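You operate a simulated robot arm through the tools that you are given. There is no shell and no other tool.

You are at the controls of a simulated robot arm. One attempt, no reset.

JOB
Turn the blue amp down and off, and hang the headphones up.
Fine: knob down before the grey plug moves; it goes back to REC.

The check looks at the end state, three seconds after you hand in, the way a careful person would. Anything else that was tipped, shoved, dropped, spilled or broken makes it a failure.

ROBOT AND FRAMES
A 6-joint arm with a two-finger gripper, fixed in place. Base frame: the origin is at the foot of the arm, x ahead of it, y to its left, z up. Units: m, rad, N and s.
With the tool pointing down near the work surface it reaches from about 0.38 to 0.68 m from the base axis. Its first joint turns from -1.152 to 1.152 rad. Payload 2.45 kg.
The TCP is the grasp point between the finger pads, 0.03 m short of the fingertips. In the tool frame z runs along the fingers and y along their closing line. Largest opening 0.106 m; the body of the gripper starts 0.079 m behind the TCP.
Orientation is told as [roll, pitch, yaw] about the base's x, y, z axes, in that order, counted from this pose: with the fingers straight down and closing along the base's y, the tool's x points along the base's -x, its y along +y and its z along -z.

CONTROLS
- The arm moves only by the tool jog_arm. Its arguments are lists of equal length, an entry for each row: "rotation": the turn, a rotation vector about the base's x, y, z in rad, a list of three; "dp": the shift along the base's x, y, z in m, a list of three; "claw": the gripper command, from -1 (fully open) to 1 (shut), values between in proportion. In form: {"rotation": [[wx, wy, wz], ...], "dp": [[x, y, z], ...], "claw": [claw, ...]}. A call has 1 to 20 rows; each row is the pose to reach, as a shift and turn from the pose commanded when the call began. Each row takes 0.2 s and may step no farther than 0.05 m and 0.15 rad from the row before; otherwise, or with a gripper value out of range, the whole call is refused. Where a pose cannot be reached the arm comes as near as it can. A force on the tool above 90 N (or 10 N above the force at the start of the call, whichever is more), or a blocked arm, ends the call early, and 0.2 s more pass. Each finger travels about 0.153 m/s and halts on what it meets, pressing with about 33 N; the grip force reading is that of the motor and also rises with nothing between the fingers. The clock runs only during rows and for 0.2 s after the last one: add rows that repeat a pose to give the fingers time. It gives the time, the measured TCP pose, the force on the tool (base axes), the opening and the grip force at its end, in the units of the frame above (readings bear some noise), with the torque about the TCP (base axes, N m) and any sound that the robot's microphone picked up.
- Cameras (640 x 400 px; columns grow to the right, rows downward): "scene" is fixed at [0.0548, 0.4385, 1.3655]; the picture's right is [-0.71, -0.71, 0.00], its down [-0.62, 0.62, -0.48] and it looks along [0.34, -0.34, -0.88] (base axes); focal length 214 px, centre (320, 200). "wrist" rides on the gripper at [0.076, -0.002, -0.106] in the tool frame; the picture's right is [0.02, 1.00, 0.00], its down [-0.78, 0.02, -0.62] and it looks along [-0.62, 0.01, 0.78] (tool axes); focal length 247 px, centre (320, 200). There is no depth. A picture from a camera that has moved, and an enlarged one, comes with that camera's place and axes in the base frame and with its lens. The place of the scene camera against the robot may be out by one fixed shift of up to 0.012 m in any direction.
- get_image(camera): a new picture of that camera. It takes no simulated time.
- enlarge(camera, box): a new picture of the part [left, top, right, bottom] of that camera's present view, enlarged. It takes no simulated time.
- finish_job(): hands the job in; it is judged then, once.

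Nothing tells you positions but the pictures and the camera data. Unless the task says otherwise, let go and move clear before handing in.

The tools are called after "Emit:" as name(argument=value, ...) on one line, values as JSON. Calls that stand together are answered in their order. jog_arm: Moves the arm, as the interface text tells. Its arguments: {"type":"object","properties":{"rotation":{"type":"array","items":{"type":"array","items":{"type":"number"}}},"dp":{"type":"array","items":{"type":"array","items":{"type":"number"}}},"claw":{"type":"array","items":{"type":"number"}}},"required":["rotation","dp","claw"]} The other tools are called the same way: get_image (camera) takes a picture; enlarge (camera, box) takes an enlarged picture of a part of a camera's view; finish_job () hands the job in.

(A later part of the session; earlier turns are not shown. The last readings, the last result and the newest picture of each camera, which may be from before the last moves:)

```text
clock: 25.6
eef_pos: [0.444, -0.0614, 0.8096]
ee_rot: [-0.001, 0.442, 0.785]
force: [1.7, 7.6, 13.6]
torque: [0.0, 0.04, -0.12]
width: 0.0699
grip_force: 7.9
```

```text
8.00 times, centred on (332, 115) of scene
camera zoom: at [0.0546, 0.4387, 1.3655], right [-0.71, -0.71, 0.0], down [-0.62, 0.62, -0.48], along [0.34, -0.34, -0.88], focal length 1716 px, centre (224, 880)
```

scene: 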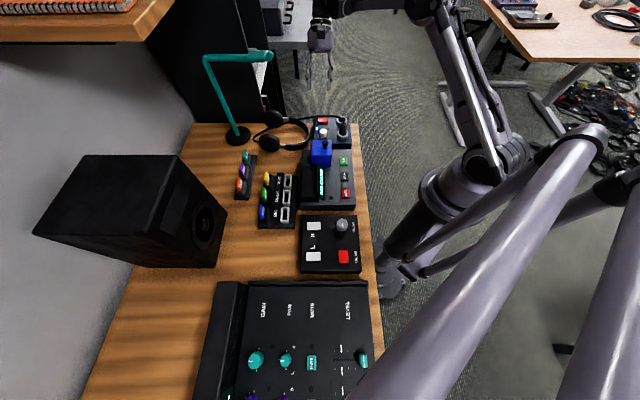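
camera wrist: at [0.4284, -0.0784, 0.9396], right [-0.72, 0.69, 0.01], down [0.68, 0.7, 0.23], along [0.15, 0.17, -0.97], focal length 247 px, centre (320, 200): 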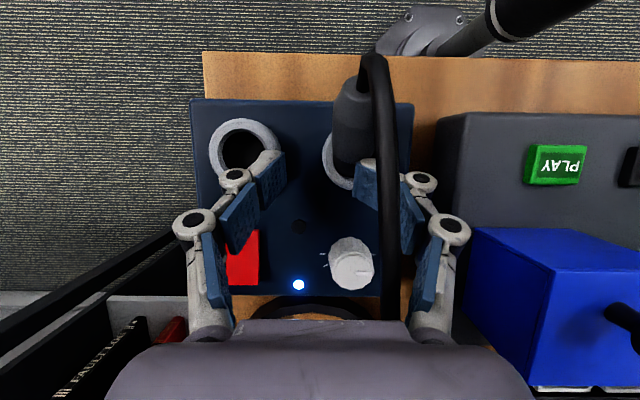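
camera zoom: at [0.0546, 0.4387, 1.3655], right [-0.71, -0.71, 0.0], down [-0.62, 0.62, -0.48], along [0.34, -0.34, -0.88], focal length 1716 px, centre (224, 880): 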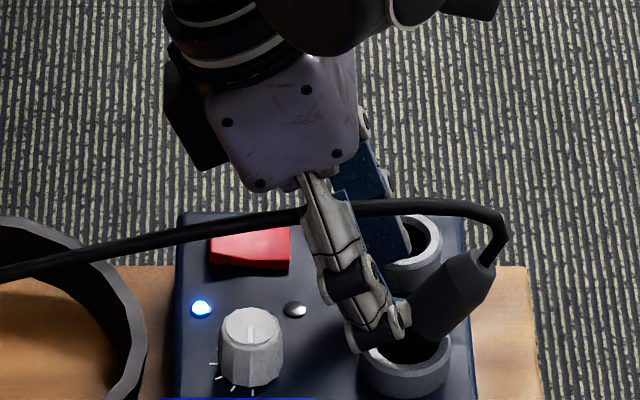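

The first call was refused for step size, but the second one ran from the low position. It swept across the amp, flipped the rocker back on, and leaned the plug. The knob was already down before the plug was touched. I'll inspect carefully before any recovery move.

Emit:
enlarge(camera="wrist", box=[190, 40, 430, 290])

Emit:
enlarge(camera="scene", box=[316, 105, 364, 135])

Emit:
get_image(camera="scene")

```text
1.60 times, centred on (310, 165) of wrist
camera zoom: at [0.4284, -0.0784, 0.9396], right [-0.72, 0.69, 0.01], down [0.68, 0.7, 0.23], along [0.15, 0.17, -0.97], focal length 395 px, centre (336, 256)
```

zoom: 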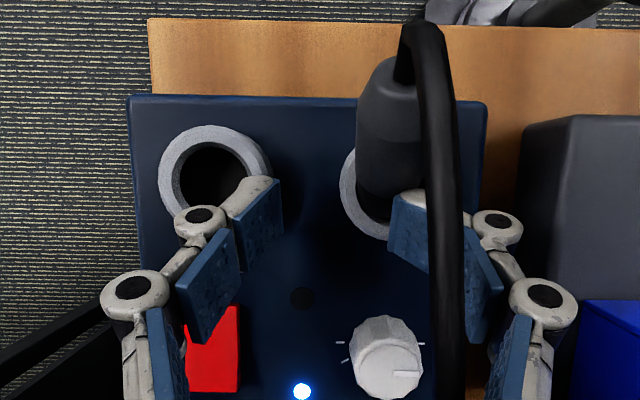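

```text
13.33 times, centred on (340, 120) of scene
camera zoom: at [0.0546, 0.4387, 1.3655], right [-0.71, -0.71, 0.0], down [-0.62, 0.62, -0.48], along [0.34, -0.34, -0.88], focal length 2860 px, centre (53, 1267)
```

zoom: 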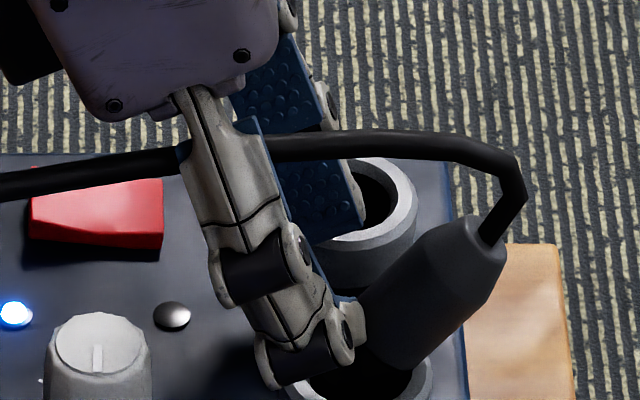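

```text
taken
```

scene: 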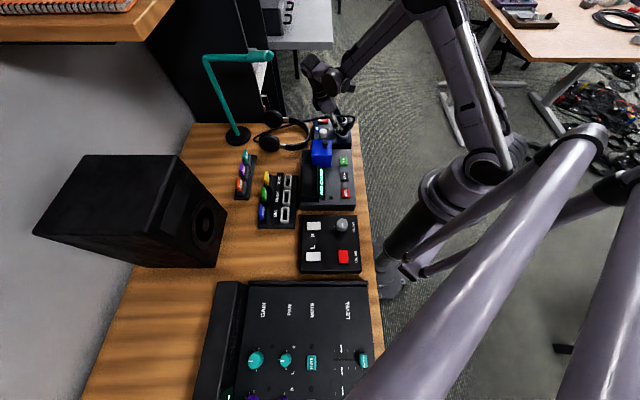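

The plug is leaning toward the front edge with its base still in MIX, and the knob is still down. I'll ease the fingers open a little and back off along the tool axis, away from the plug.

Emit:
jog_arm(rotation=[[0, 0, 0], [0, 0, 0], [0, 0, 0], [0, 0, 0]], dp=[[0.001, 0.001, 0.003], [0.003, 0.003, 0.009], [0.005, 0.005, 0.015], [0.005, 0.005, 0.015]], claw=[-0.35, -0.4, -0.4, -0.4])

Emit:
get_image(camera="wrist")

Emit:
enlarge(camera="scene", box=[316, 105, 364, 135])

```text
clock: 26.6
eef_pos: [0.4503, -0.0551, 0.8239]
ee_rot: [0.0, 0.438, 0.785]
force: [0.1, 0.5, 0.1]
torque: [-0.01, -0.02, 0.05]
width: 0.0741
grip_force: 0.0
```

```text
taken
camera wrist: at [0.4343, -0.0725, 0.9536], right [-0.72, 0.69, 0.01], down [0.68, 0.7, 0.23], along [0.15, 0.17, -0.97], focal length 247 px, centre (320, 200)
```

wrist: 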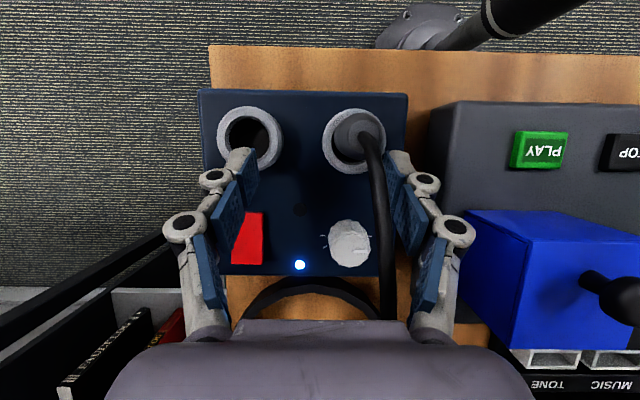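

```text
13.33 times, centred on (340, 120) of scene
camera zoom: at [0.0548, 0.4385, 1.3655], right [-0.71, -0.71, 0.0], down [-0.62, 0.62, -0.48], along [0.34, -0.34, -0.88], focal length 2860 px, centre (53, 1267)
```

zoom: 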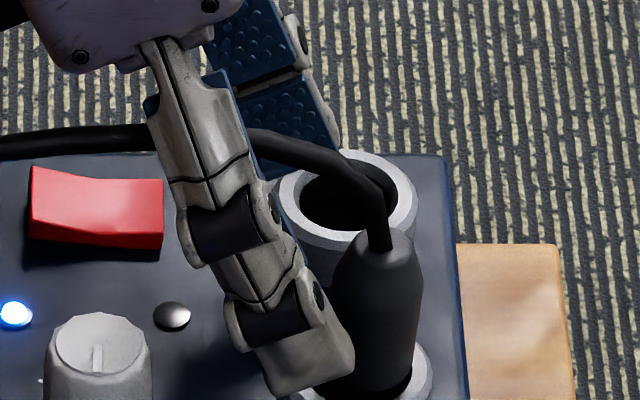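

The plug swung back upright in MIX and the contact forces are gone. I'll keep backing off along the axis to a safe height.

Emit:
jog_arm(rotation=[[0, 0, 0], [0, 0, 0], [0, 0, 0], [0, 0, 0], [0, 0, 0], [0, 0, 0]], dp=[[-0.003, 0.012, 0.016], [0.003, 0.017, 0.034], [0.012, 0.026, 0.06], [0.021, 0.035, 0.088], [0.03, 0.044, 0.115], [0.03, 0.044, 0.14]], claw=[-0.4, -0.4, -0.4, -0.4, -0.4, -0.4])

Emit:
get_image(camera="wrist")

Emit:
enlarge(camera="scene", box=[292, 90, 372, 140])

```text
clock: 28.0
eef_pos: [0.4811, -0.0126, 0.9634]
ee_rot: [0.001, 0.438, 0.788]
force: [0.5, 0.2, 0.6]
torque: [-0.01, -0.01, 0.02]
width: 0.0741
grip_force: 0.1
```

```text
taken
camera wrist: at [0.4647, -0.0296, 1.0924], right [-0.72, 0.69, 0.01], down [0.68, 0.7, 0.23], along [0.15, 0.17, -0.97], focal length 247 px, centre (320, 200)
```

wrist: 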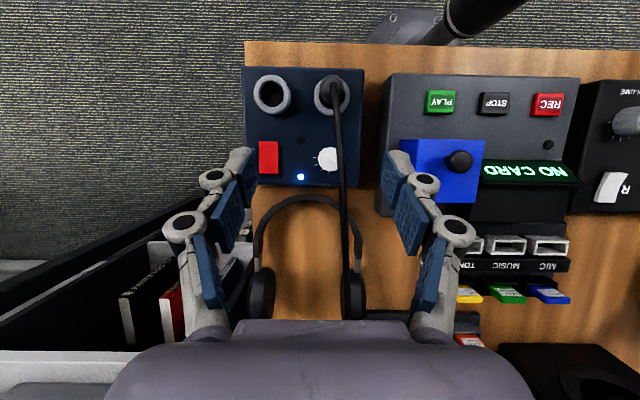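

```text
8.00 times, centred on (332, 115) of scene
camera zoom: at [0.0548, 0.4385, 1.3655], right [-0.71, -0.71, 0.0], down [-0.62, 0.62, -0.48], along [0.34, -0.34, -0.88], focal length 1716 px, centre (224, 880)
```

zoom: 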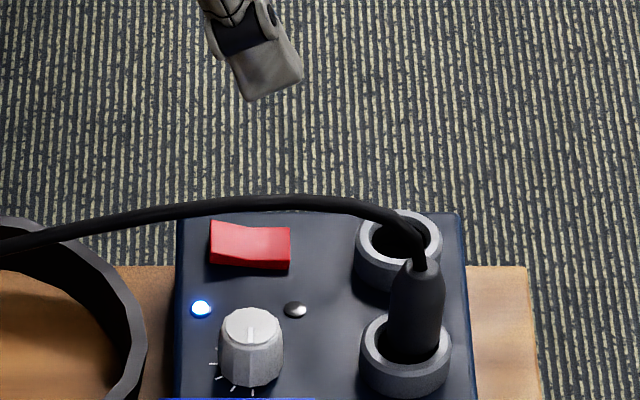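

The plug is upright in MIX, the knob is still down, and only the rocker needs redoing. I'll measure the sockets and plug from this view.

Emit:
enlarge(camera="wrist", box=[240, 60, 368, 140])

Emit:
enlarge(camera="scene", box=[332, 112, 364, 132])

Emit:
enlarge(camera="wrist", box=[230, 180, 390, 330])

```text
5.00 times, centred on (304, 100) of wrist
camera zoom: at [0.4647, -0.0296, 1.0924], right [-0.72, 0.69, 0.01], down [0.68, 0.7, 0.23], along [0.15, 0.17, -0.97], focal length 1235 px, centre (400, 700)
```

zoom: 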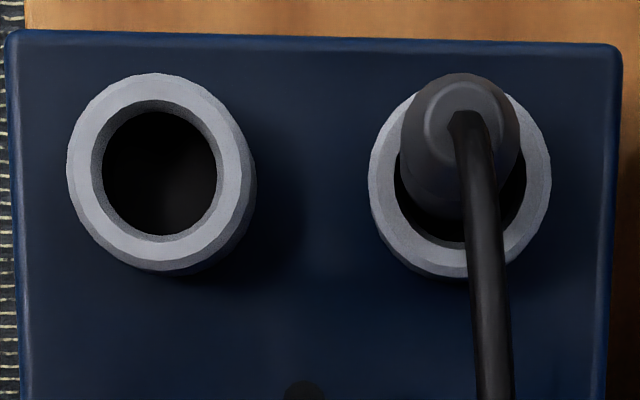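

```text
16.00 times, centred on (348, 122) of scene
camera zoom: at [0.0548, 0.4385, 1.3655], right [-0.71, -0.71, 0.0], down [-0.62, 0.62, -0.48], along [0.34, -0.34, -0.88], focal length 3432 px, centre (-128, 1448)
```

zoom: 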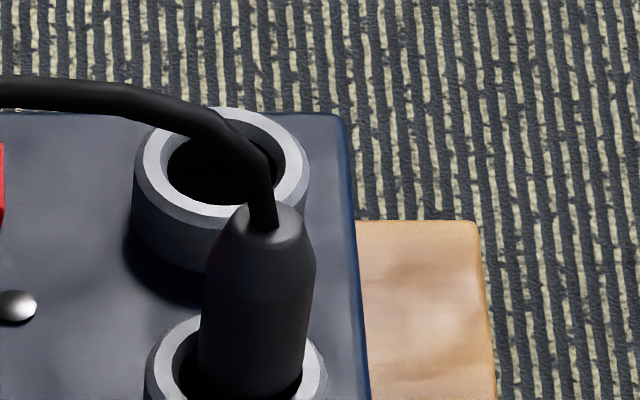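

```text
2.67 times, centred on (310, 255) of wrist
camera zoom: at [0.4647, -0.0296, 1.0924], right [-0.72, 0.69, 0.01], down [0.68, 0.7, 0.23], along [0.15, 0.17, -0.97], focal length 659 px, centre (347, 53)
```

zoom: 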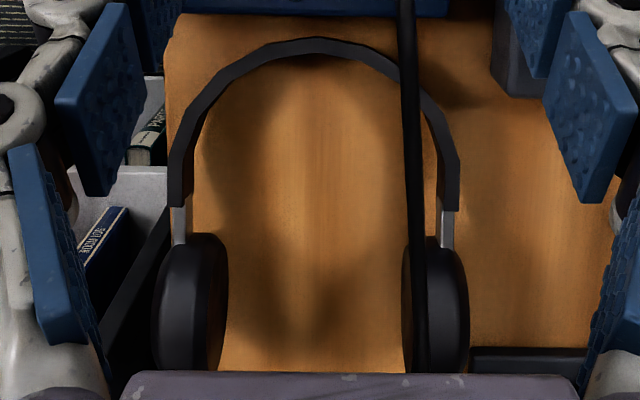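

I put the MIX ring at amp-frame F≈0.040, R≈0.043 and REC at R≈0.113, with rim tops near z=0.787 and the plug body about 25 mm across. I'll tilt the tool toward the front side and move to a standoff above the plug.

Emit:
jog_arm(rotation=[[0.0805, -0.0805, 0], [0.161, -0.161, 0], [0.2415, -0.2415, 0], [0.322, -0.322, 0], [0.4025, -0.4025, 0], [0.483, -0.483, 0], [0.483, -0.483, 0]], dp=[[-0.014, -0.011, 0], [-0.029, -0.023, 0], [-0.043, -0.034, 0], [-0.057, -0.045, 0], [-0.072, -0.057, 0], [-0.086, -0.068, -0.01], [-0.086, -0.068, -0.025]], claw=[-0.3, -0.2, -0.2, -0.2, -0.2, -0.2, -0.2])

Emit:
get_image(camera="wrist")

Emit:
enlarge(camera="scene", box=[292, 90, 372, 140])

```text
clock: 29.6
eef_pos: [0.3945, -0.0806, 0.9379]
ee_rot: [-0.002, -0.247, 0.786]
force: [-0.4, -0.8, 1.4]
torque: [-0.04, 0.01, 0.0]
width: 0.0635
grip_force: 0.1
```

```text
taken
camera wrist: at [0.3243, -0.151, 1.024], right [-0.72, 0.69, -0.01], down [0.42, 0.44, 0.79], along [0.55, 0.57, -0.61], focal length 247 px, centre (320, 200)
```

wrist: 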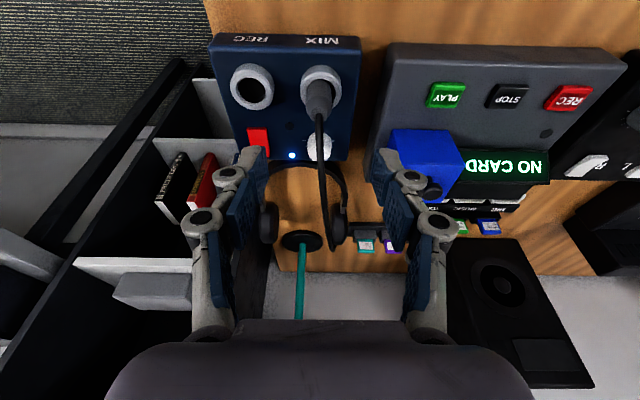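

```text
8.00 times, centred on (332, 115) of scene
camera zoom: at [0.0548, 0.4385, 1.3655], right [-0.71, -0.71, 0.0], down [-0.62, 0.62, -0.48], along [0.34, -0.34, -0.88], focal length 1716 px, centre (224, 880)
```

zoom: 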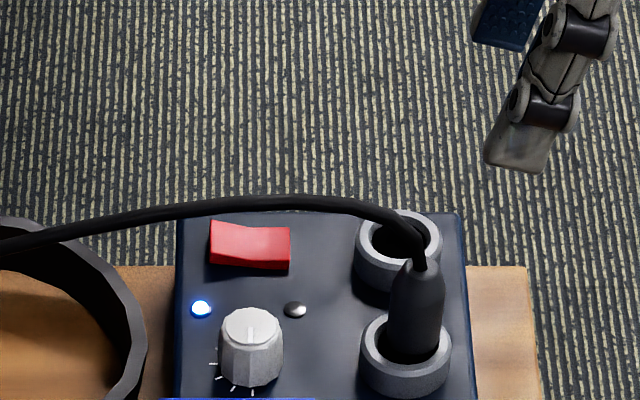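

The plug is centred between the fingers in the wrist view. I'll descend most of the way and check.

Emit:
jog_arm(rotation=[[0, 0, 0], [0, 0, 0], [0, 0, 0], [0, 0, 0]], dp=[[0.005, 0.005, -0.028], [0.01, 0.01, -0.055], [0.0141, 0.0141, -0.08], [0.0141, 0.0141, -0.08]], claw=[-0.2, -0.2, -0.2, -0.2])

Emit:
get_image(camera="wrist")

Emit:
enlarge(camera="scene", box=[300, 90, 380, 140])

```text
clock: 30.6
eef_pos: [0.4089, -0.0644, 0.8609]
ee_rot: [-0.002, -0.244, 0.787]
force: [0.2, 0.0, -0.2]
torque: [0.0, 0.0, -0.02]
width: 0.0633
grip_force: 0.1
```

```text
taken
camera wrist: at [0.3391, -0.1364, 0.9458], right [-0.72, 0.69, -0.01], down [0.42, 0.44, 0.79], along [0.55, 0.57, -0.61], focal length 247 px, centre (320, 200)
```

wrist: 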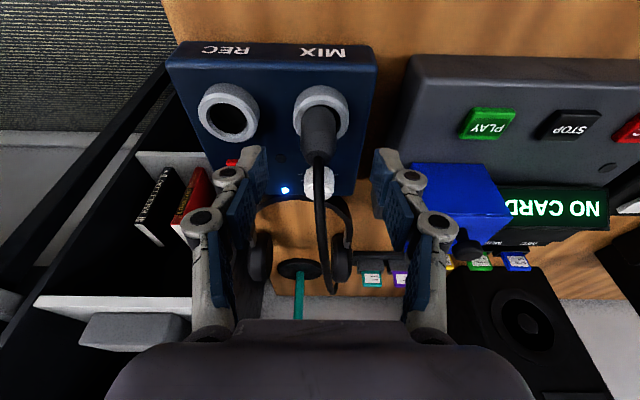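

```text
8.00 times, centred on (340, 115) of scene
camera zoom: at [0.0548, 0.4385, 1.3655], right [-0.71, -0.71, 0.0], down [-0.62, 0.62, -0.48], along [0.34, -0.34, -0.88], focal length 1716 px, centre (160, 880)
```

zoom: 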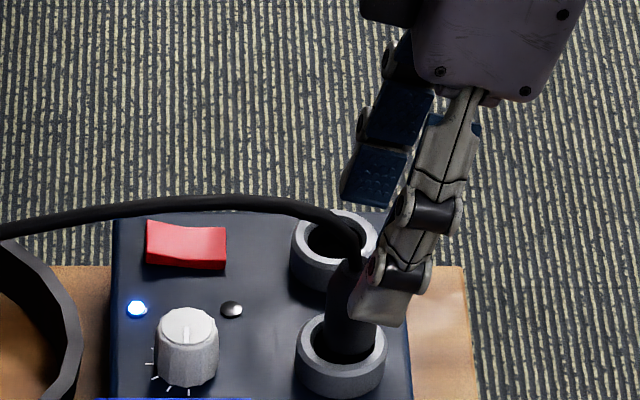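

Aligned. I'll descend to the grip height and close on the plug body.

Emit:
jog_arm(rotation=[[0, 0, 0], [0, 0, 0], [0, 0, 0], [0, 0, 0], [0, 0, 0], [0, 0, 0]], dp=[[0.0035, 0.0027, -0.02], [0.0066, 0.005, -0.0385], [0.0066, 0.005, -0.0385], [0.0066, 0.005, -0.0385], [0.0066, 0.005, -0.0385], [0.0066, 0.005, -0.0385]], claw=[-0.2, -0.2, -0.2, 0.3, 1, 1])

Emit:
get_image(camera="wrist")

Emit:
enlarge(camera="scene", box=[300, 90, 380, 140])

```text
clock: 32.0
eef_pos: [0.4163, -0.0623, 0.8226]
ee_rot: [0.001, -0.245, 0.785]
force: [0.0, -0.1, -0.5]
torque: [-0.03, 0.01, 0.02]
width: 0.0238
grip_force: 33.2
```

```text
taken
camera wrist: at [0.3457, -0.1313, 0.9071], right [-0.72, 0.69, -0.01], down [0.42, 0.44, 0.79], along [0.55, 0.57, -0.61], focal length 247 px, centre (320, 200)
```

wrist: 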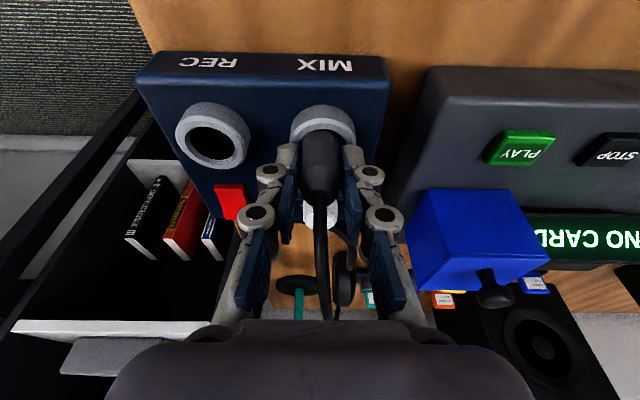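

```text
8.00 times, centred on (340, 115) of scene
camera zoom: at [0.0548, 0.4385, 1.3655], right [-0.71, -0.71, 0.0], down [-0.62, 0.62, -0.48], along [0.34, -0.34, -0.88], focal length 1716 px, centre (160, 880)
```

zoom: 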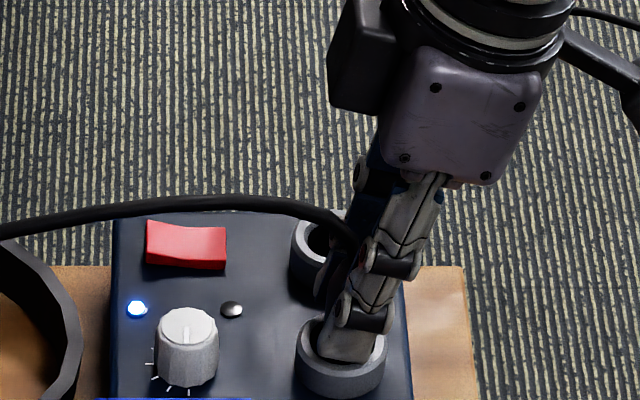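

The plug is held (23.8 mm, 33 N). I'll lift it straight up and watch the force.

Emit:
jog_arm(rotation=[[0, 0, 0], [0, 0, 0], [0, 0, 0], [0, 0, 0], [0, 0, 0], [0, 0, 0]], dp=[[0, 0, 0.01], [0, 0, 0.02], [0, 0, 0.03], [0, 0, 0.04], [0, 0, 0.05], [0, 0, 0.05]], claw=[1, 1, 1, 1, 1, 1])

Emit:
get_image(camera="wrist")

Emit:
enlarge(camera="scene", box=[300, 90, 380, 140])

```text
clock: 33.4
eef_pos: [0.4154, -0.0615, 0.8706]
ee_rot: [0.001, -0.244, 0.785]
force: [0.2, -0.7, -1.0]
torque: [0.05, -0.01, -0.03]
width: 0.0233
grip_force: 33.2
```

```text
taken
camera wrist: at [0.3453, -0.1315, 0.9558], right [-0.72, 0.69, -0.01], down [0.42, 0.44, 0.79], along [0.55, 0.57, -0.61], focal length 247 px, centre (320, 200)
```

wrist: 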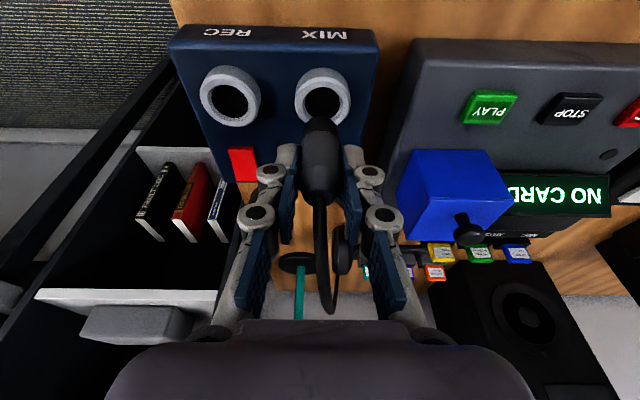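

```text
8.00 times, centred on (340, 115) of scene
camera zoom: at [0.0548, 0.4385, 1.3655], right [-0.71, -0.71, 0.0], down [-0.62, 0.62, -0.48], along [0.34, -0.34, -0.88], focal length 1716 px, centre (160, 880)
```

zoom: 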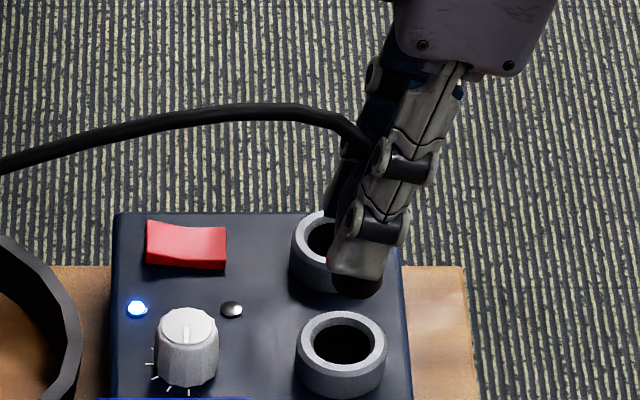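

The plug is clear of MIX and hangs nearly vertical. I'll measure the exact socket spacing from here.

Emit:
enlarge(camera="wrist", box=[190, 55, 370, 155])

Emit:
enlarge(camera="scene", box=[332, 112, 364, 132])

```text
3.56 times, centred on (280, 105) of wrist
camera zoom: at [0.3453, -0.1315, 0.9558], right [-0.72, 0.69, -0.01], down [0.42, 0.44, 0.79], along [0.55, 0.57, -0.61], focal length 878 px, centre (462, 538)
```

zoom: 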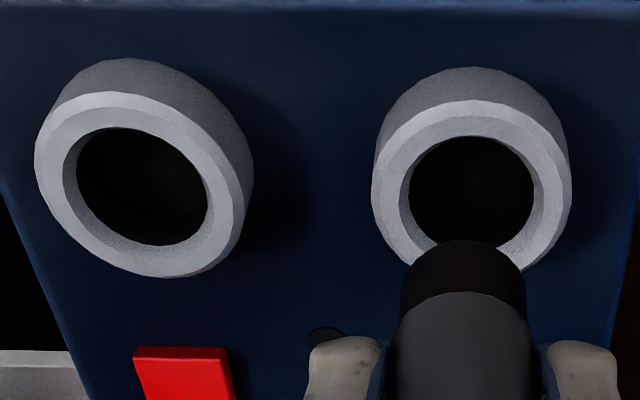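

```text
16.00 times, centred on (348, 122) of scene
camera zoom: at [0.0548, 0.4385, 1.3655], right [-0.71, -0.71, 0.0], down [-0.62, 0.62, -0.48], along [0.34, -0.34, -0.88], focal length 3432 px, centre (-128, 1448)
```

zoom: 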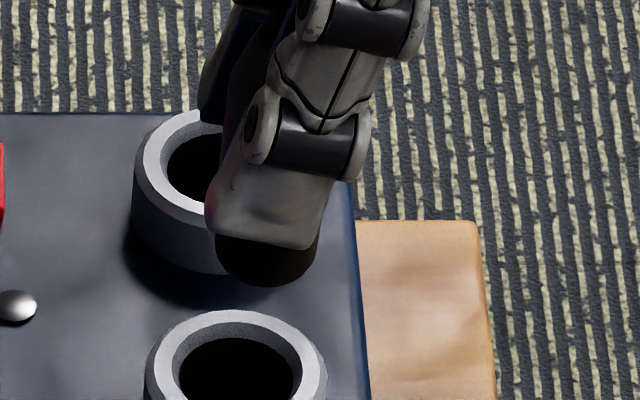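

The spacing is 69.5 mm along the amp. I'll carry the plug level over to REC.

Emit:
jog_arm(rotation=[[0, 0, 0], [0, 0, 0], [0, 0, 0], [0, 0, 0], [0, 0, 0]], dp=[[0.0125, -0.012, 0], [0.025, -0.0245, 0], [0.0375, -0.0367, 0], [0.0495, -0.0488, 0], [0.0495, -0.0488, 0]], claw=[1, 1, 1, 1, 1])

Emit:
get_image(camera="wrist")

Emit:
enlarge(camera="wrist", box=[240, 55, 420, 155])

Emit:
enlarge(camera="scene", box=[332, 104, 364, 124])

```text
clock: 34.6
eef_pos: [0.463, -0.1094, 0.87]
ee_rot: [-0.002, -0.245, 0.784]
force: [-0.3, -0.4, -0.9]
torque: [0.04, -0.01, -0.01]
width: 0.0234
grip_force: 32.6
```

```text
taken
camera wrist: at [0.3941, -0.1806, 0.9556], right [-0.72, 0.69, -0.01], down [0.42, 0.44, 0.79], along [0.55, 0.57, -0.61], focal length 247 px, centre (320, 200)
```

wrist: 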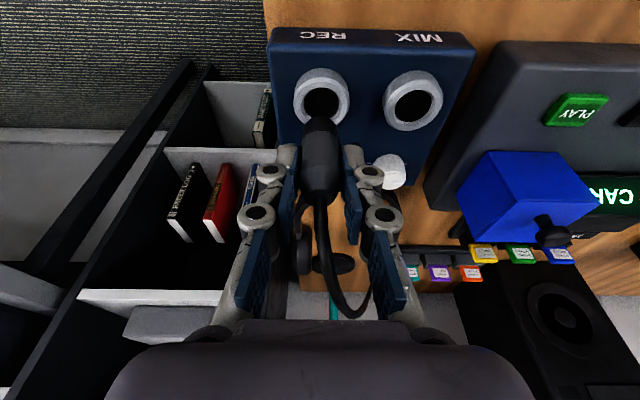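

```text
3.56 times, centred on (330, 105) of wrist
camera zoom: at [0.3941, -0.1806, 0.9556], right [-0.72, 0.69, -0.01], down [0.42, 0.44, 0.79], along [0.55, 0.57, -0.61], focal length 878 px, centre (284, 538)
```

zoom: 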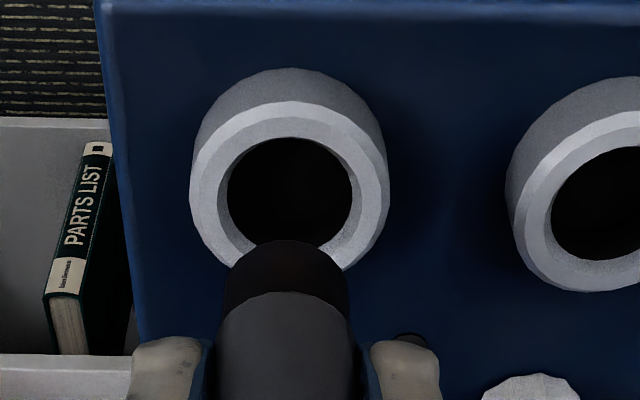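

```text
16.00 times, centred on (348, 114) of scene
camera zoom: at [0.0548, 0.4385, 1.3655], right [-0.71, -0.71, 0.0], down [-0.62, 0.62, -0.48], along [0.34, -0.34, -0.88], focal length 3432 px, centre (-128, 1576)
```

zoom: 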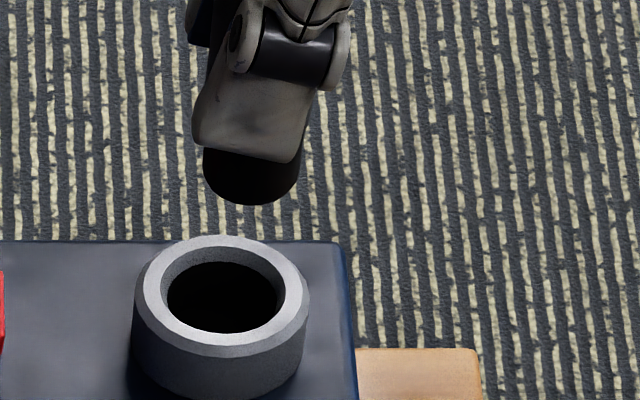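

The plug looks centred side to side, but its lower end is about 3 mm toward the front of the hole. I'll shift that much, lower to just above the rim, and recheck.

Emit:
jog_arm(rotation=[[0, 0, 0], [0, 0, 0], [0, 0, 0], [0, 0, 0], [0, 0, 0]], dp=[[0.002, 0.002, 0], [0.002, 0.002, -0.012], [0.002, 0.002, -0.024], [0.002, 0.002, -0.03], [0.002, 0.002, -0.03]], claw=[1, 1, 1, 1, 1])

Emit:
enlarge(camera="wrist", box=[250, 60, 390, 160])

Emit:
enlarge(camera="scene", box=[332, 104, 364, 124])

```text
clock: 35.8
eef_pos: [0.4658, -0.1071, 0.84]
ee_rot: [-0.001, -0.245, 0.785]
force: [0.0, -0.2, -0.1]
torque: [0.0, -0.02, -0.01]
width: 0.0235
grip_force: 32.6
```

```text
4.00 times, centred on (320, 110) of wrist
camera zoom: at [0.3971, -0.1773, 0.9254], right [-0.72, 0.69, -0.01], down [0.42, 0.44, 0.79], along [0.55, 0.57, -0.61], focal length 988 px, centre (320, 560)
```

zoom: 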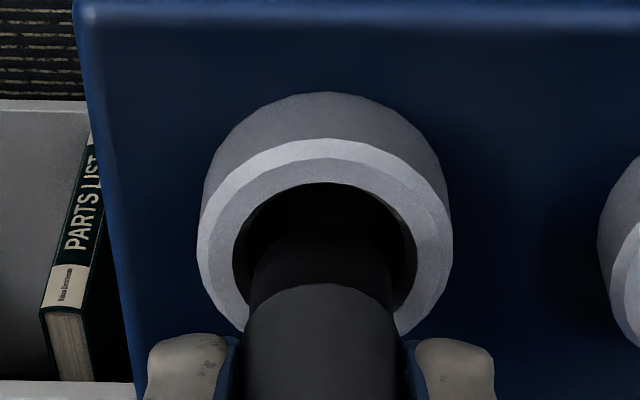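

```text
16.00 times, centred on (348, 114) of scene
camera zoom: at [0.0548, 0.4385, 1.3655], right [-0.71, -0.71, 0.0], down [-0.62, 0.62, -0.48], along [0.34, -0.34, -0.88], focal length 3432 px, centre (-128, 1576)
```

zoom: 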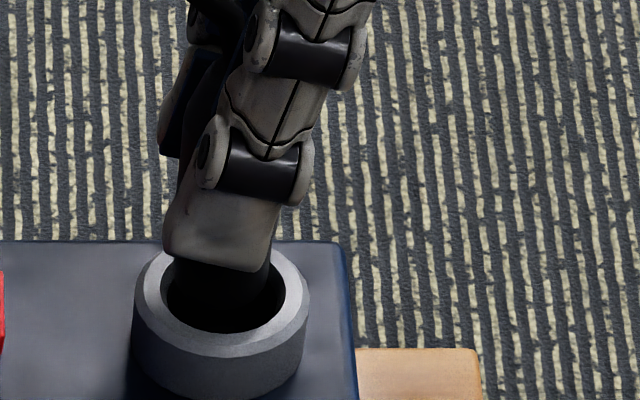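

The plug end is centred in the REC ring. I'll lower it the rest of the way, watching force.

Emit:
jog_arm(rotation=[[0, 0, 0], [0, 0, 0], [0, 0, 0], [0, 0, 0], [0, 0, 0]], dp=[[0, 0, -0.005], [0, 0, -0.01], [0, 0, -0.014], [0, 0, -0.017], [0, 0, -0.017]], claw=[1, 1, 1, 1, 1])

Emit:
enlarge(camera="wrist", box=[250, 60, 390, 160])

Emit:
enlarge(camera="scene", box=[332, 104, 364, 124])

```text
clock: 37.0
eef_pos: [0.4661, -0.1079, 0.8235]
ee_rot: [-0.001, -0.244, 0.784]
force: [-0.1, 0.3, -0.5]
torque: [0.0, 0.0, 0.0]
width: 0.0234
grip_force: 33.3
```

```text
4.00 times, centred on (320, 110) of wrist
camera zoom: at [0.3968, -0.1778, 0.9079], right [-0.72, 0.69, -0.01], down [0.42, 0.44, 0.79], along [0.55, 0.57, -0.61], focal length 988 px, centre (320, 560)
```

zoom: 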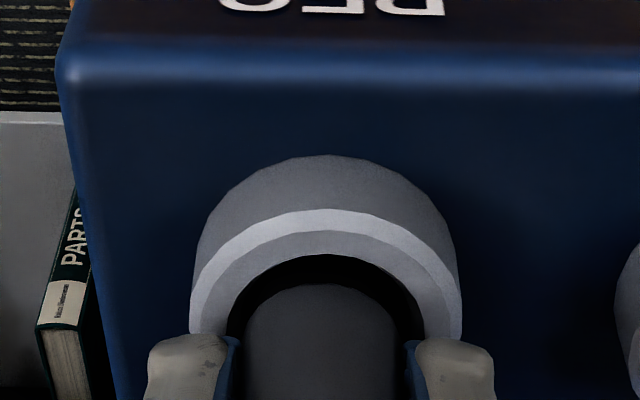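

```text
16.00 times, centred on (348, 114) of scene
camera zoom: at [0.0548, 0.4385, 1.3655], right [-0.71, -0.71, 0.0], down [-0.62, 0.62, -0.48], along [0.34, -0.34, -0.88], focal length 3432 px, centre (-128, 1576)
```

zoom: 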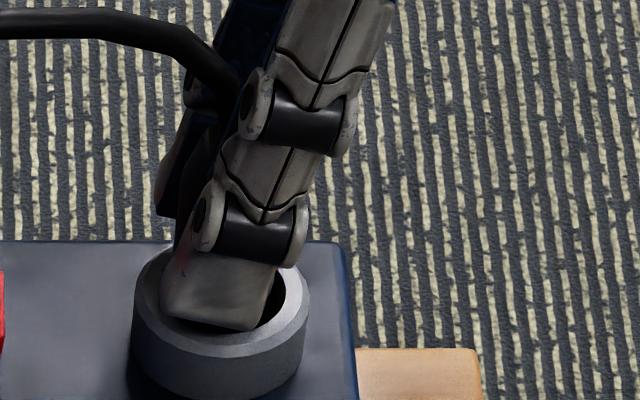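

The plug is in the ring with no force, within 1 mm of its original seated height. I'll lower the last millimetre, open, and look.

Emit:
jog_arm(rotation=[[0, 0, 0], [0, 0, 0], [0, 0, 0], [0, 0, 0]], dp=[[0, 0, -0.001], [0, 0, -0.001], [0, 0, -0.001], [0, 0, -0.001]], claw=[1, 0.4, 0.1, 0.1])

Emit:
get_image(camera="wrist")

Emit:
enlarge(camera="scene", box=[332, 104, 364, 124])

```text
clock: 38.0
eef_pos: [0.4661, -0.1077, 0.8217]
ee_rot: [0.0, -0.243, 0.784]
force: [0.1, -0.1, 0.3]
torque: [0.01, -0.01, -0.01]
width: 0.0475
grip_force: 0.1
```

```text
taken
camera wrist: at [0.3968, -0.1779, 0.9065], right [-0.72, 0.69, -0.01], down [0.42, 0.44, 0.79], along [0.55, 0.57, -0.61], focal length 247 px, centre (320, 200)
```

wrist: 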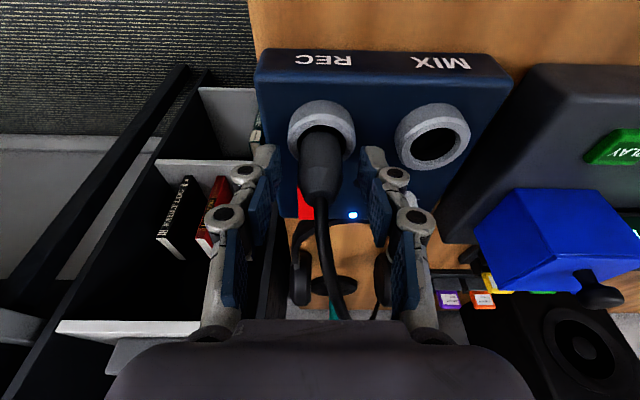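

```text
16.00 times, centred on (348, 114) of scene
camera zoom: at [0.0548, 0.4385, 1.3655], right [-0.71, -0.71, 0.0], down [-0.62, 0.62, -0.48], along [0.34, -0.34, -0.88], focal length 3432 px, centre (-128, 1576)
```

zoom: 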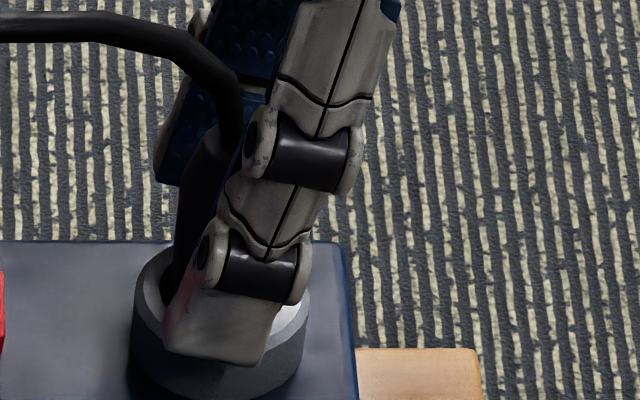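

The plug stands in REC after release. I'll back away along the tool axis.

Emit:
jog_arm(rotation=[[0, 0, 0], [0, 0, 0], [0, 0, 0], [0, 0, 0], [0, 0, 0]], dp=[[-0.0035, -0.0035, 0.02], [-0.009, -0.009, 0.052], [-0.015, -0.015, 0.085], [-0.0205, -0.0205, 0.116], [-0.0205, -0.0205, 0.14]], claw=[-0.1, -0.1, -0.1, -0.1, -0.1])

Emit:
get_image(camera="wrist")

Emit:
enlarge(camera="scene", box=[292, 90, 372, 140])

```text
clock: 39.2
eef_pos: [0.4451, -0.1288, 0.9619]
ee_rot: [0.001, -0.244, 0.786]
force: [0.6, -0.5, 0.8]
torque: [0.0, -0.02, 0.01]
width: 0.0584
grip_force: 0.2
```

```text
taken
camera wrist: at [0.3752, -0.199, 1.0483], right [-0.72, 0.69, -0.01], down [0.42, 0.44, 0.79], along [0.55, 0.57, -0.61], focal length 247 px, centre (320, 200)
```

wrist: 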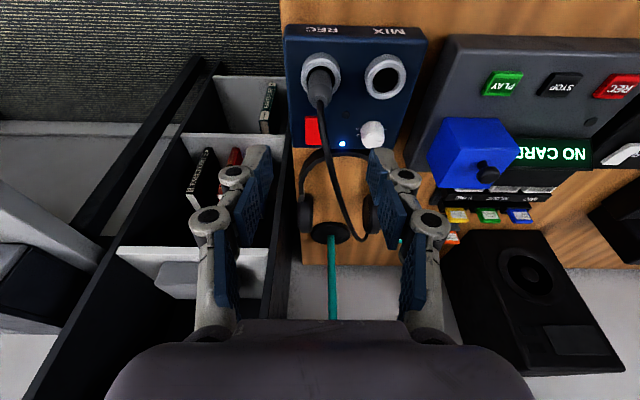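

```text
8.00 times, centred on (332, 115) of scene
camera zoom: at [0.0548, 0.4385, 1.3655], right [-0.71, -0.71, 0.0], down [-0.62, 0.62, -0.48], along [0.34, -0.34, -0.88], focal length 1716 px, centre (224, 880)
```

zoom: 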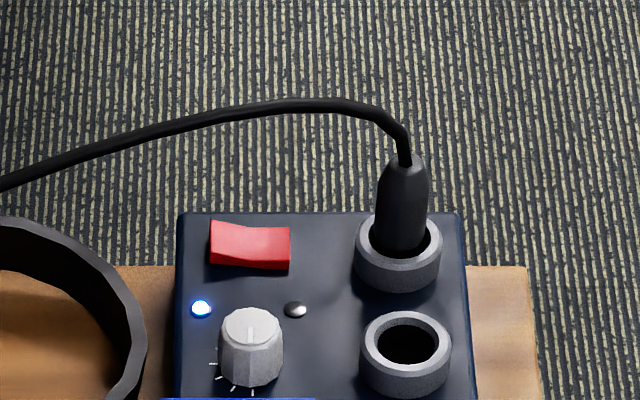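

The plug is seated in REC and MIX is empty. Next I'll re-do the rocker, starting by levelling the tool at a safe height, one call at a time.

Emit:
jog_arm(rotation=[[-0.0865, 0.0865, 0], [-0.173, 0.173, 0], [-0.173, 0.173, 0]], dp=[[0.02, 0.01, 0.01], [0.045, 0.02, 0.02], [0.065, 0.025, 0.02]], claw=[0, 0.5, 1])

```text
clock: 40.0
eef_pos: [0.5098, -0.1018, 0.9816]
ee_rot: [-0.002, 0.002, 0.785]
force: [0.3, 0.7, 0.5]
torque: [-0.04, 0.01, -0.01]
width: 0.0
grip_force: 28.6
```

The tool is level at z=0.98. Now I'll yaw back to -45° in place.

Emit:
jog_arm(rotation=[[0, 0, -0.143], [0, 0, -0.286], [0, 0, -0.428], [0, 0, -0.571], [0, 0, -0.714], [0, 0, -0.857], [0, 0, -1.0], [0, 0, -1.142], [0, 0, -1.285], [0, 0, -1.428], [0, 0, -1.57], [0, 0, -1.57]], dp=[[0, 0, 0], [0, 0, 0], [0, 0, 0], [0, 0, 0], [0, 0, 0], [0, 0, 0], [0, 0, 0], [0, 0, 0], [0, 0, 0], [0, 0, 0], [0, 0, 0], [0, 0, 0]], claw=[1, 1, 1, 1, 1, 1, 1, 1, 1, 1, 1, 1])

Emit:
get_image(camera="wrist")

```text
clock: 42.6
eef_pos: [0.5102, -0.1033, 0.982]
ee_rot: [0.0, 0.0, -0.784]
force: [-0.9, -0.2, 0.6]
torque: [-0.02, 0.0, -0.01]
width: 0.0001
grip_force: 28.5
```

```text
taken
camera wrist: at [0.4553, -0.0488, 1.0893], right [0.69, 0.72, 0.0], down [0.57, -0.54, 0.62], along [0.45, -0.43, -0.78], focal length 247 px, centre (320, 200)
```

wrist: 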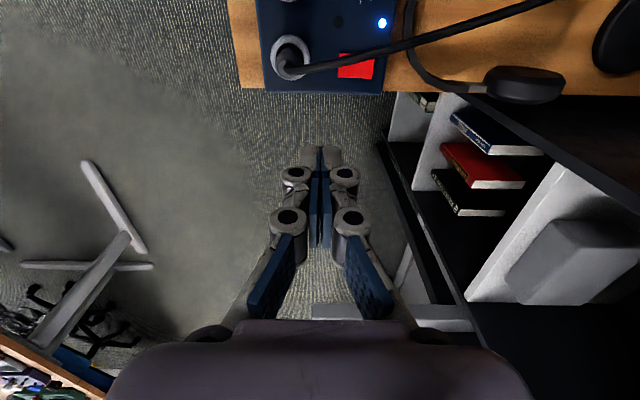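

Clear of the cable. I'll tilt 25° and move to a standoff on the far side of the rocker, away from the cable.

Emit:
jog_arm(rotation=[[0.0775, 0.0775, 0], [0.155, 0.155, 0], [0.2325, 0.2325, 0], [0.31, 0.31, 0], [0.31, 0.31, 0]], dp=[[0.01, 0.003, -0.01], [0.02, 0.006, -0.02], [0.03, 0.01, -0.03], [0.043, 0.02, -0.042], [0.043, 0.02, -0.042]], claw=[1, 1, 1, 1, 1])

Emit:
get_image(camera="wrist")

Emit:
enlarge(camera="scene", box=[280, 70, 376, 130])

```text
clock: 43.8
eef_pos: [0.552, -0.0837, 0.9395]
ee_rot: [0.0, 0.44, -0.784]
force: [-1.0, -0.5, 0.0]
torque: [-0.05, 0.0, 0.0]
width: 0.0001
grip_force: 28.7
```

```text
taken
camera wrist: at [0.5348, -0.0661, 1.0694], right [0.69, 0.72, 0.01], down [0.7, -0.68, 0.23], along [0.17, -0.15, -0.97], focal length 247 px, centre (320, 200)
```

wrist: 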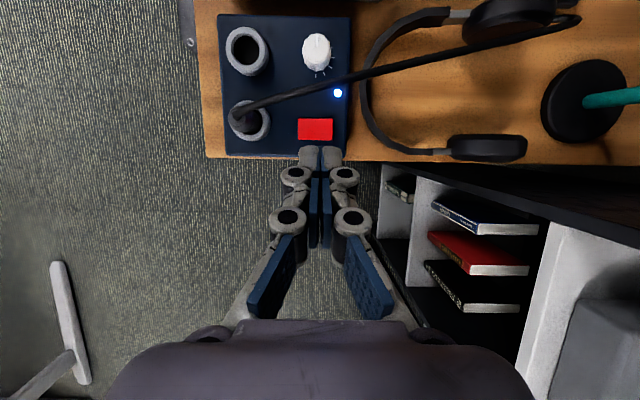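

```text
6.67 times, centred on (328, 100) of scene
camera zoom: at [0.0548, 0.4385, 1.3655], right [-0.71, -0.71, 0.0], down [-0.62, 0.62, -0.48], along [0.34, -0.34, -0.88], focal length 1430 px, centre (267, 867)
```

zoom: 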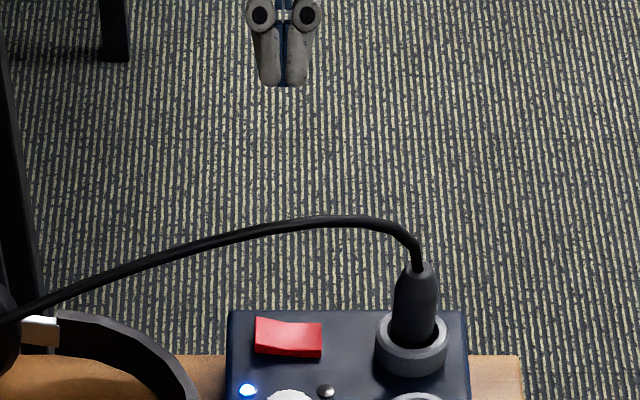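

Reached cleanly. I'll descend to a near standoff.

Emit:
jog_arm(rotation=[[0, 0, 0], [0, 0, 0], [0, 0, 0]], dp=[[-0.0015, 0.0095, -0.043], [-0.0044, 0.019, -0.0878], [-0.0044, 0.019, -0.0878]], claw=[1, 1, 1])

Emit:
get_image(camera="wrist")

Emit:
enlarge(camera="scene", box=[292, 90, 372, 140])

```text
clock: 44.6
eef_pos: [0.5484, -0.0644, 0.8524]
ee_rot: [0.001, 0.439, -0.784]
force: [-0.5, -0.2, -0.9]
torque: [0.03, 0.0, -0.03]
width: 0.0002
grip_force: 28.5
```

```text
taken
camera wrist: at [0.531, -0.0483, 0.9815], right [0.69, 0.72, 0.01], down [0.7, -0.67, 0.23], along [0.17, -0.15, -0.97], focal length 247 px, centre (320, 200)
```

wrist: 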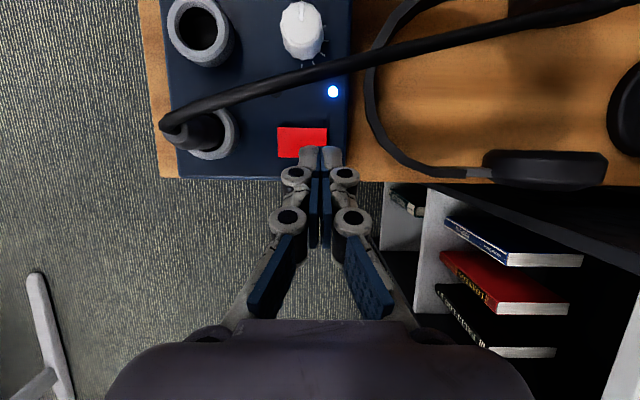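

```text
8.00 times, centred on (332, 115) of scene
camera zoom: at [0.0548, 0.4385, 1.3655], right [-0.71, -0.71, 0.0], down [-0.62, 0.62, -0.48], along [0.34, -0.34, -0.88], focal length 1716 px, centre (224, 880)
```

zoom: 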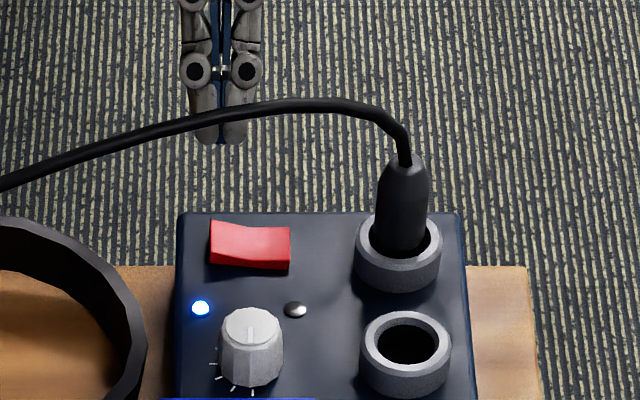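

Now I'll press along the axis to the depth that flipped it before.

Emit:
jog_arm(rotation=[[0, 0, 0], [0, 0, 0], [0, 0, 0], [0, 0, 0], [0, 0, 0], [0, 0, 0]], dp=[[-0.007, 0.007, -0.02], [-0.0133, 0.013, -0.036], [-0.0145, 0.0138, -0.041], [-0.0152, 0.0142, -0.044], [-0.0156, 0.0146, -0.046], [-0.0156, 0.0146, -0.046]], claw=[1, 1, 1, 1, 1, 1])

Emit:
enlarge(camera="scene", box=[300, 105, 348, 135])

Emit:
get_image(camera="wrist")

```text
clock: 46.0
eef_pos: [0.5341, -0.0504, 0.8069]
ee_rot: [-0.001, 0.439, -0.785]
force: [4.9, -4.5, 18.5]
torque: [-0.23, -0.04, 0.06]
width: 0.0
grip_force: 28.7
```

```text
13.33 times, centred on (324, 120) of scene
camera zoom: at [0.0546, 0.4384, 1.3655], right [-0.71, -0.71, 0.0], down [-0.62, 0.62, -0.48], along [0.34, -0.34, -0.88], focal length 2860 px, centre (267, 1267)
```

zoom: 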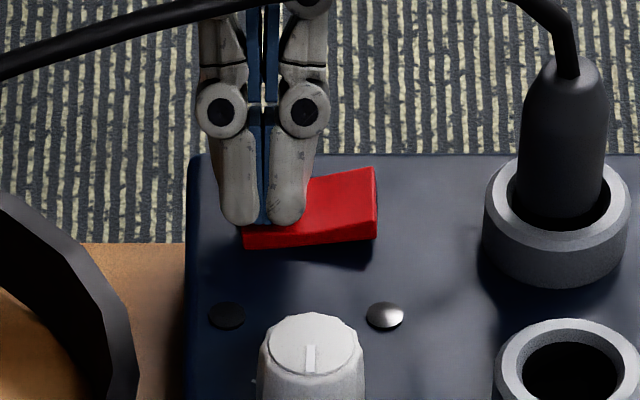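

```text
taken
camera wrist: at [0.5151, -0.0331, 0.9364], right [0.69, 0.72, 0.01], down [0.7, -0.68, 0.23], along [0.17, -0.15, -0.97], focal length 247 px, centre (320, 200)
```

wrist: 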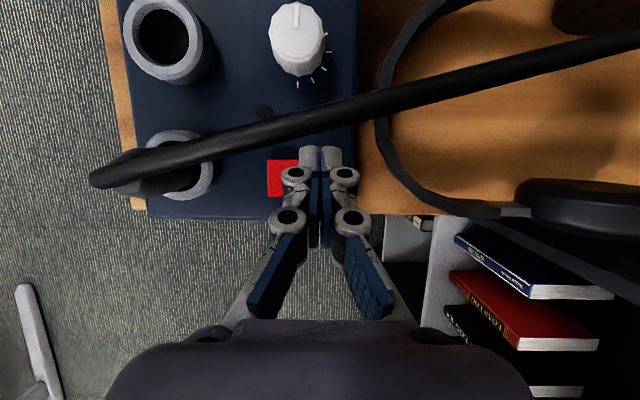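

LED is out and the rocker's front end is now raised, so it's off. I'll back out along the same axis.

Emit:
jog_arm(rotation=[[0, 0, 0], [0, 0, 0], [0, 0, 0], [0, 0, 0], [0, 0, 0]], dp=[[0.003, -0.003, 0.009], [0.01, -0.01, 0.03], [0.018, -0.02, 0.06], [0.02, -0.033, 0.1], [0.02, -0.04, 0.145]], claw=[1, 1, 1, 1, 1])

Emit:
get_image(camera="wrist")

Emit:
enlarge(camera="scene", box=[292, 90, 372, 140])

Emit:
enlarge(camera="scene", box=[200, 40, 344, 160])

```text
clock: 47.2
eef_pos: [0.5527, -0.0905, 0.9513]
ee_rot: [0.0, 0.438, -0.784]
force: [0.0, -0.8, 0.4]
torque: [0.0, 0.03, -0.02]
width: 0.0001
grip_force: 28.8
```

```text
taken
camera wrist: at [0.5347, -0.0727, 1.0812], right [0.69, 0.72, 0.01], down [0.7, -0.68, 0.23], along [0.17, -0.15, -0.97], focal length 247 px, centre (320, 200)
```

wrist: 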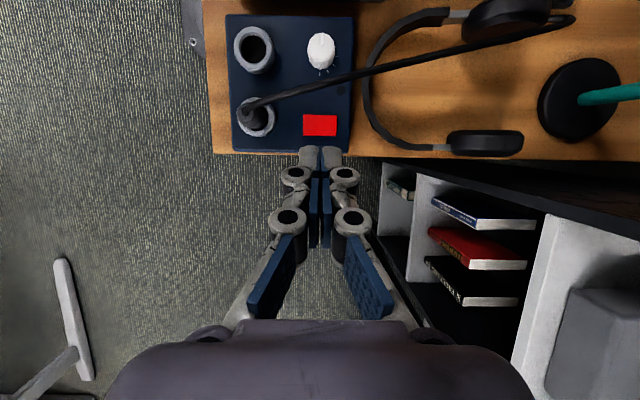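

```text
8.00 times, centred on (332, 115) of scene
camera zoom: at [0.0547, 0.4385, 1.3655], right [-0.71, -0.71, 0.0], down [-0.62, 0.62, -0.48], along [0.34, -0.34, -0.88], focal length 1716 px, centre (224, 880)
```

zoom: 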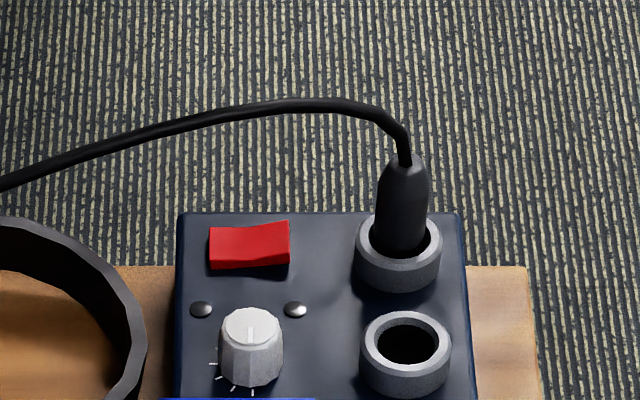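

```text
3.33 times, centred on (272, 100) of scene
camera zoom: at [0.0547, 0.4385, 1.3655], right [-0.71, -0.71, 0.0], down [-0.62, 0.62, -0.48], along [0.34, -0.34, -0.88], focal length 715 px, centre (480, 533)
```

zoom: 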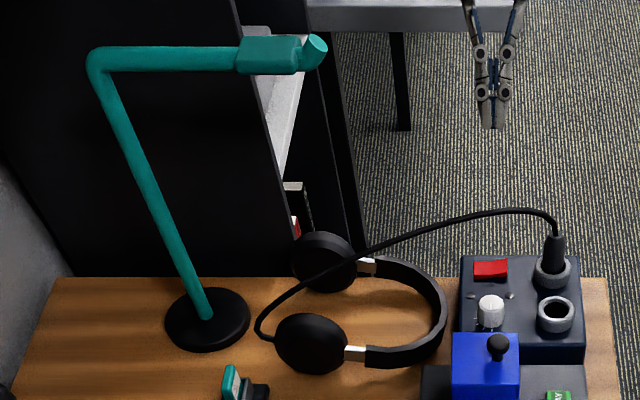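

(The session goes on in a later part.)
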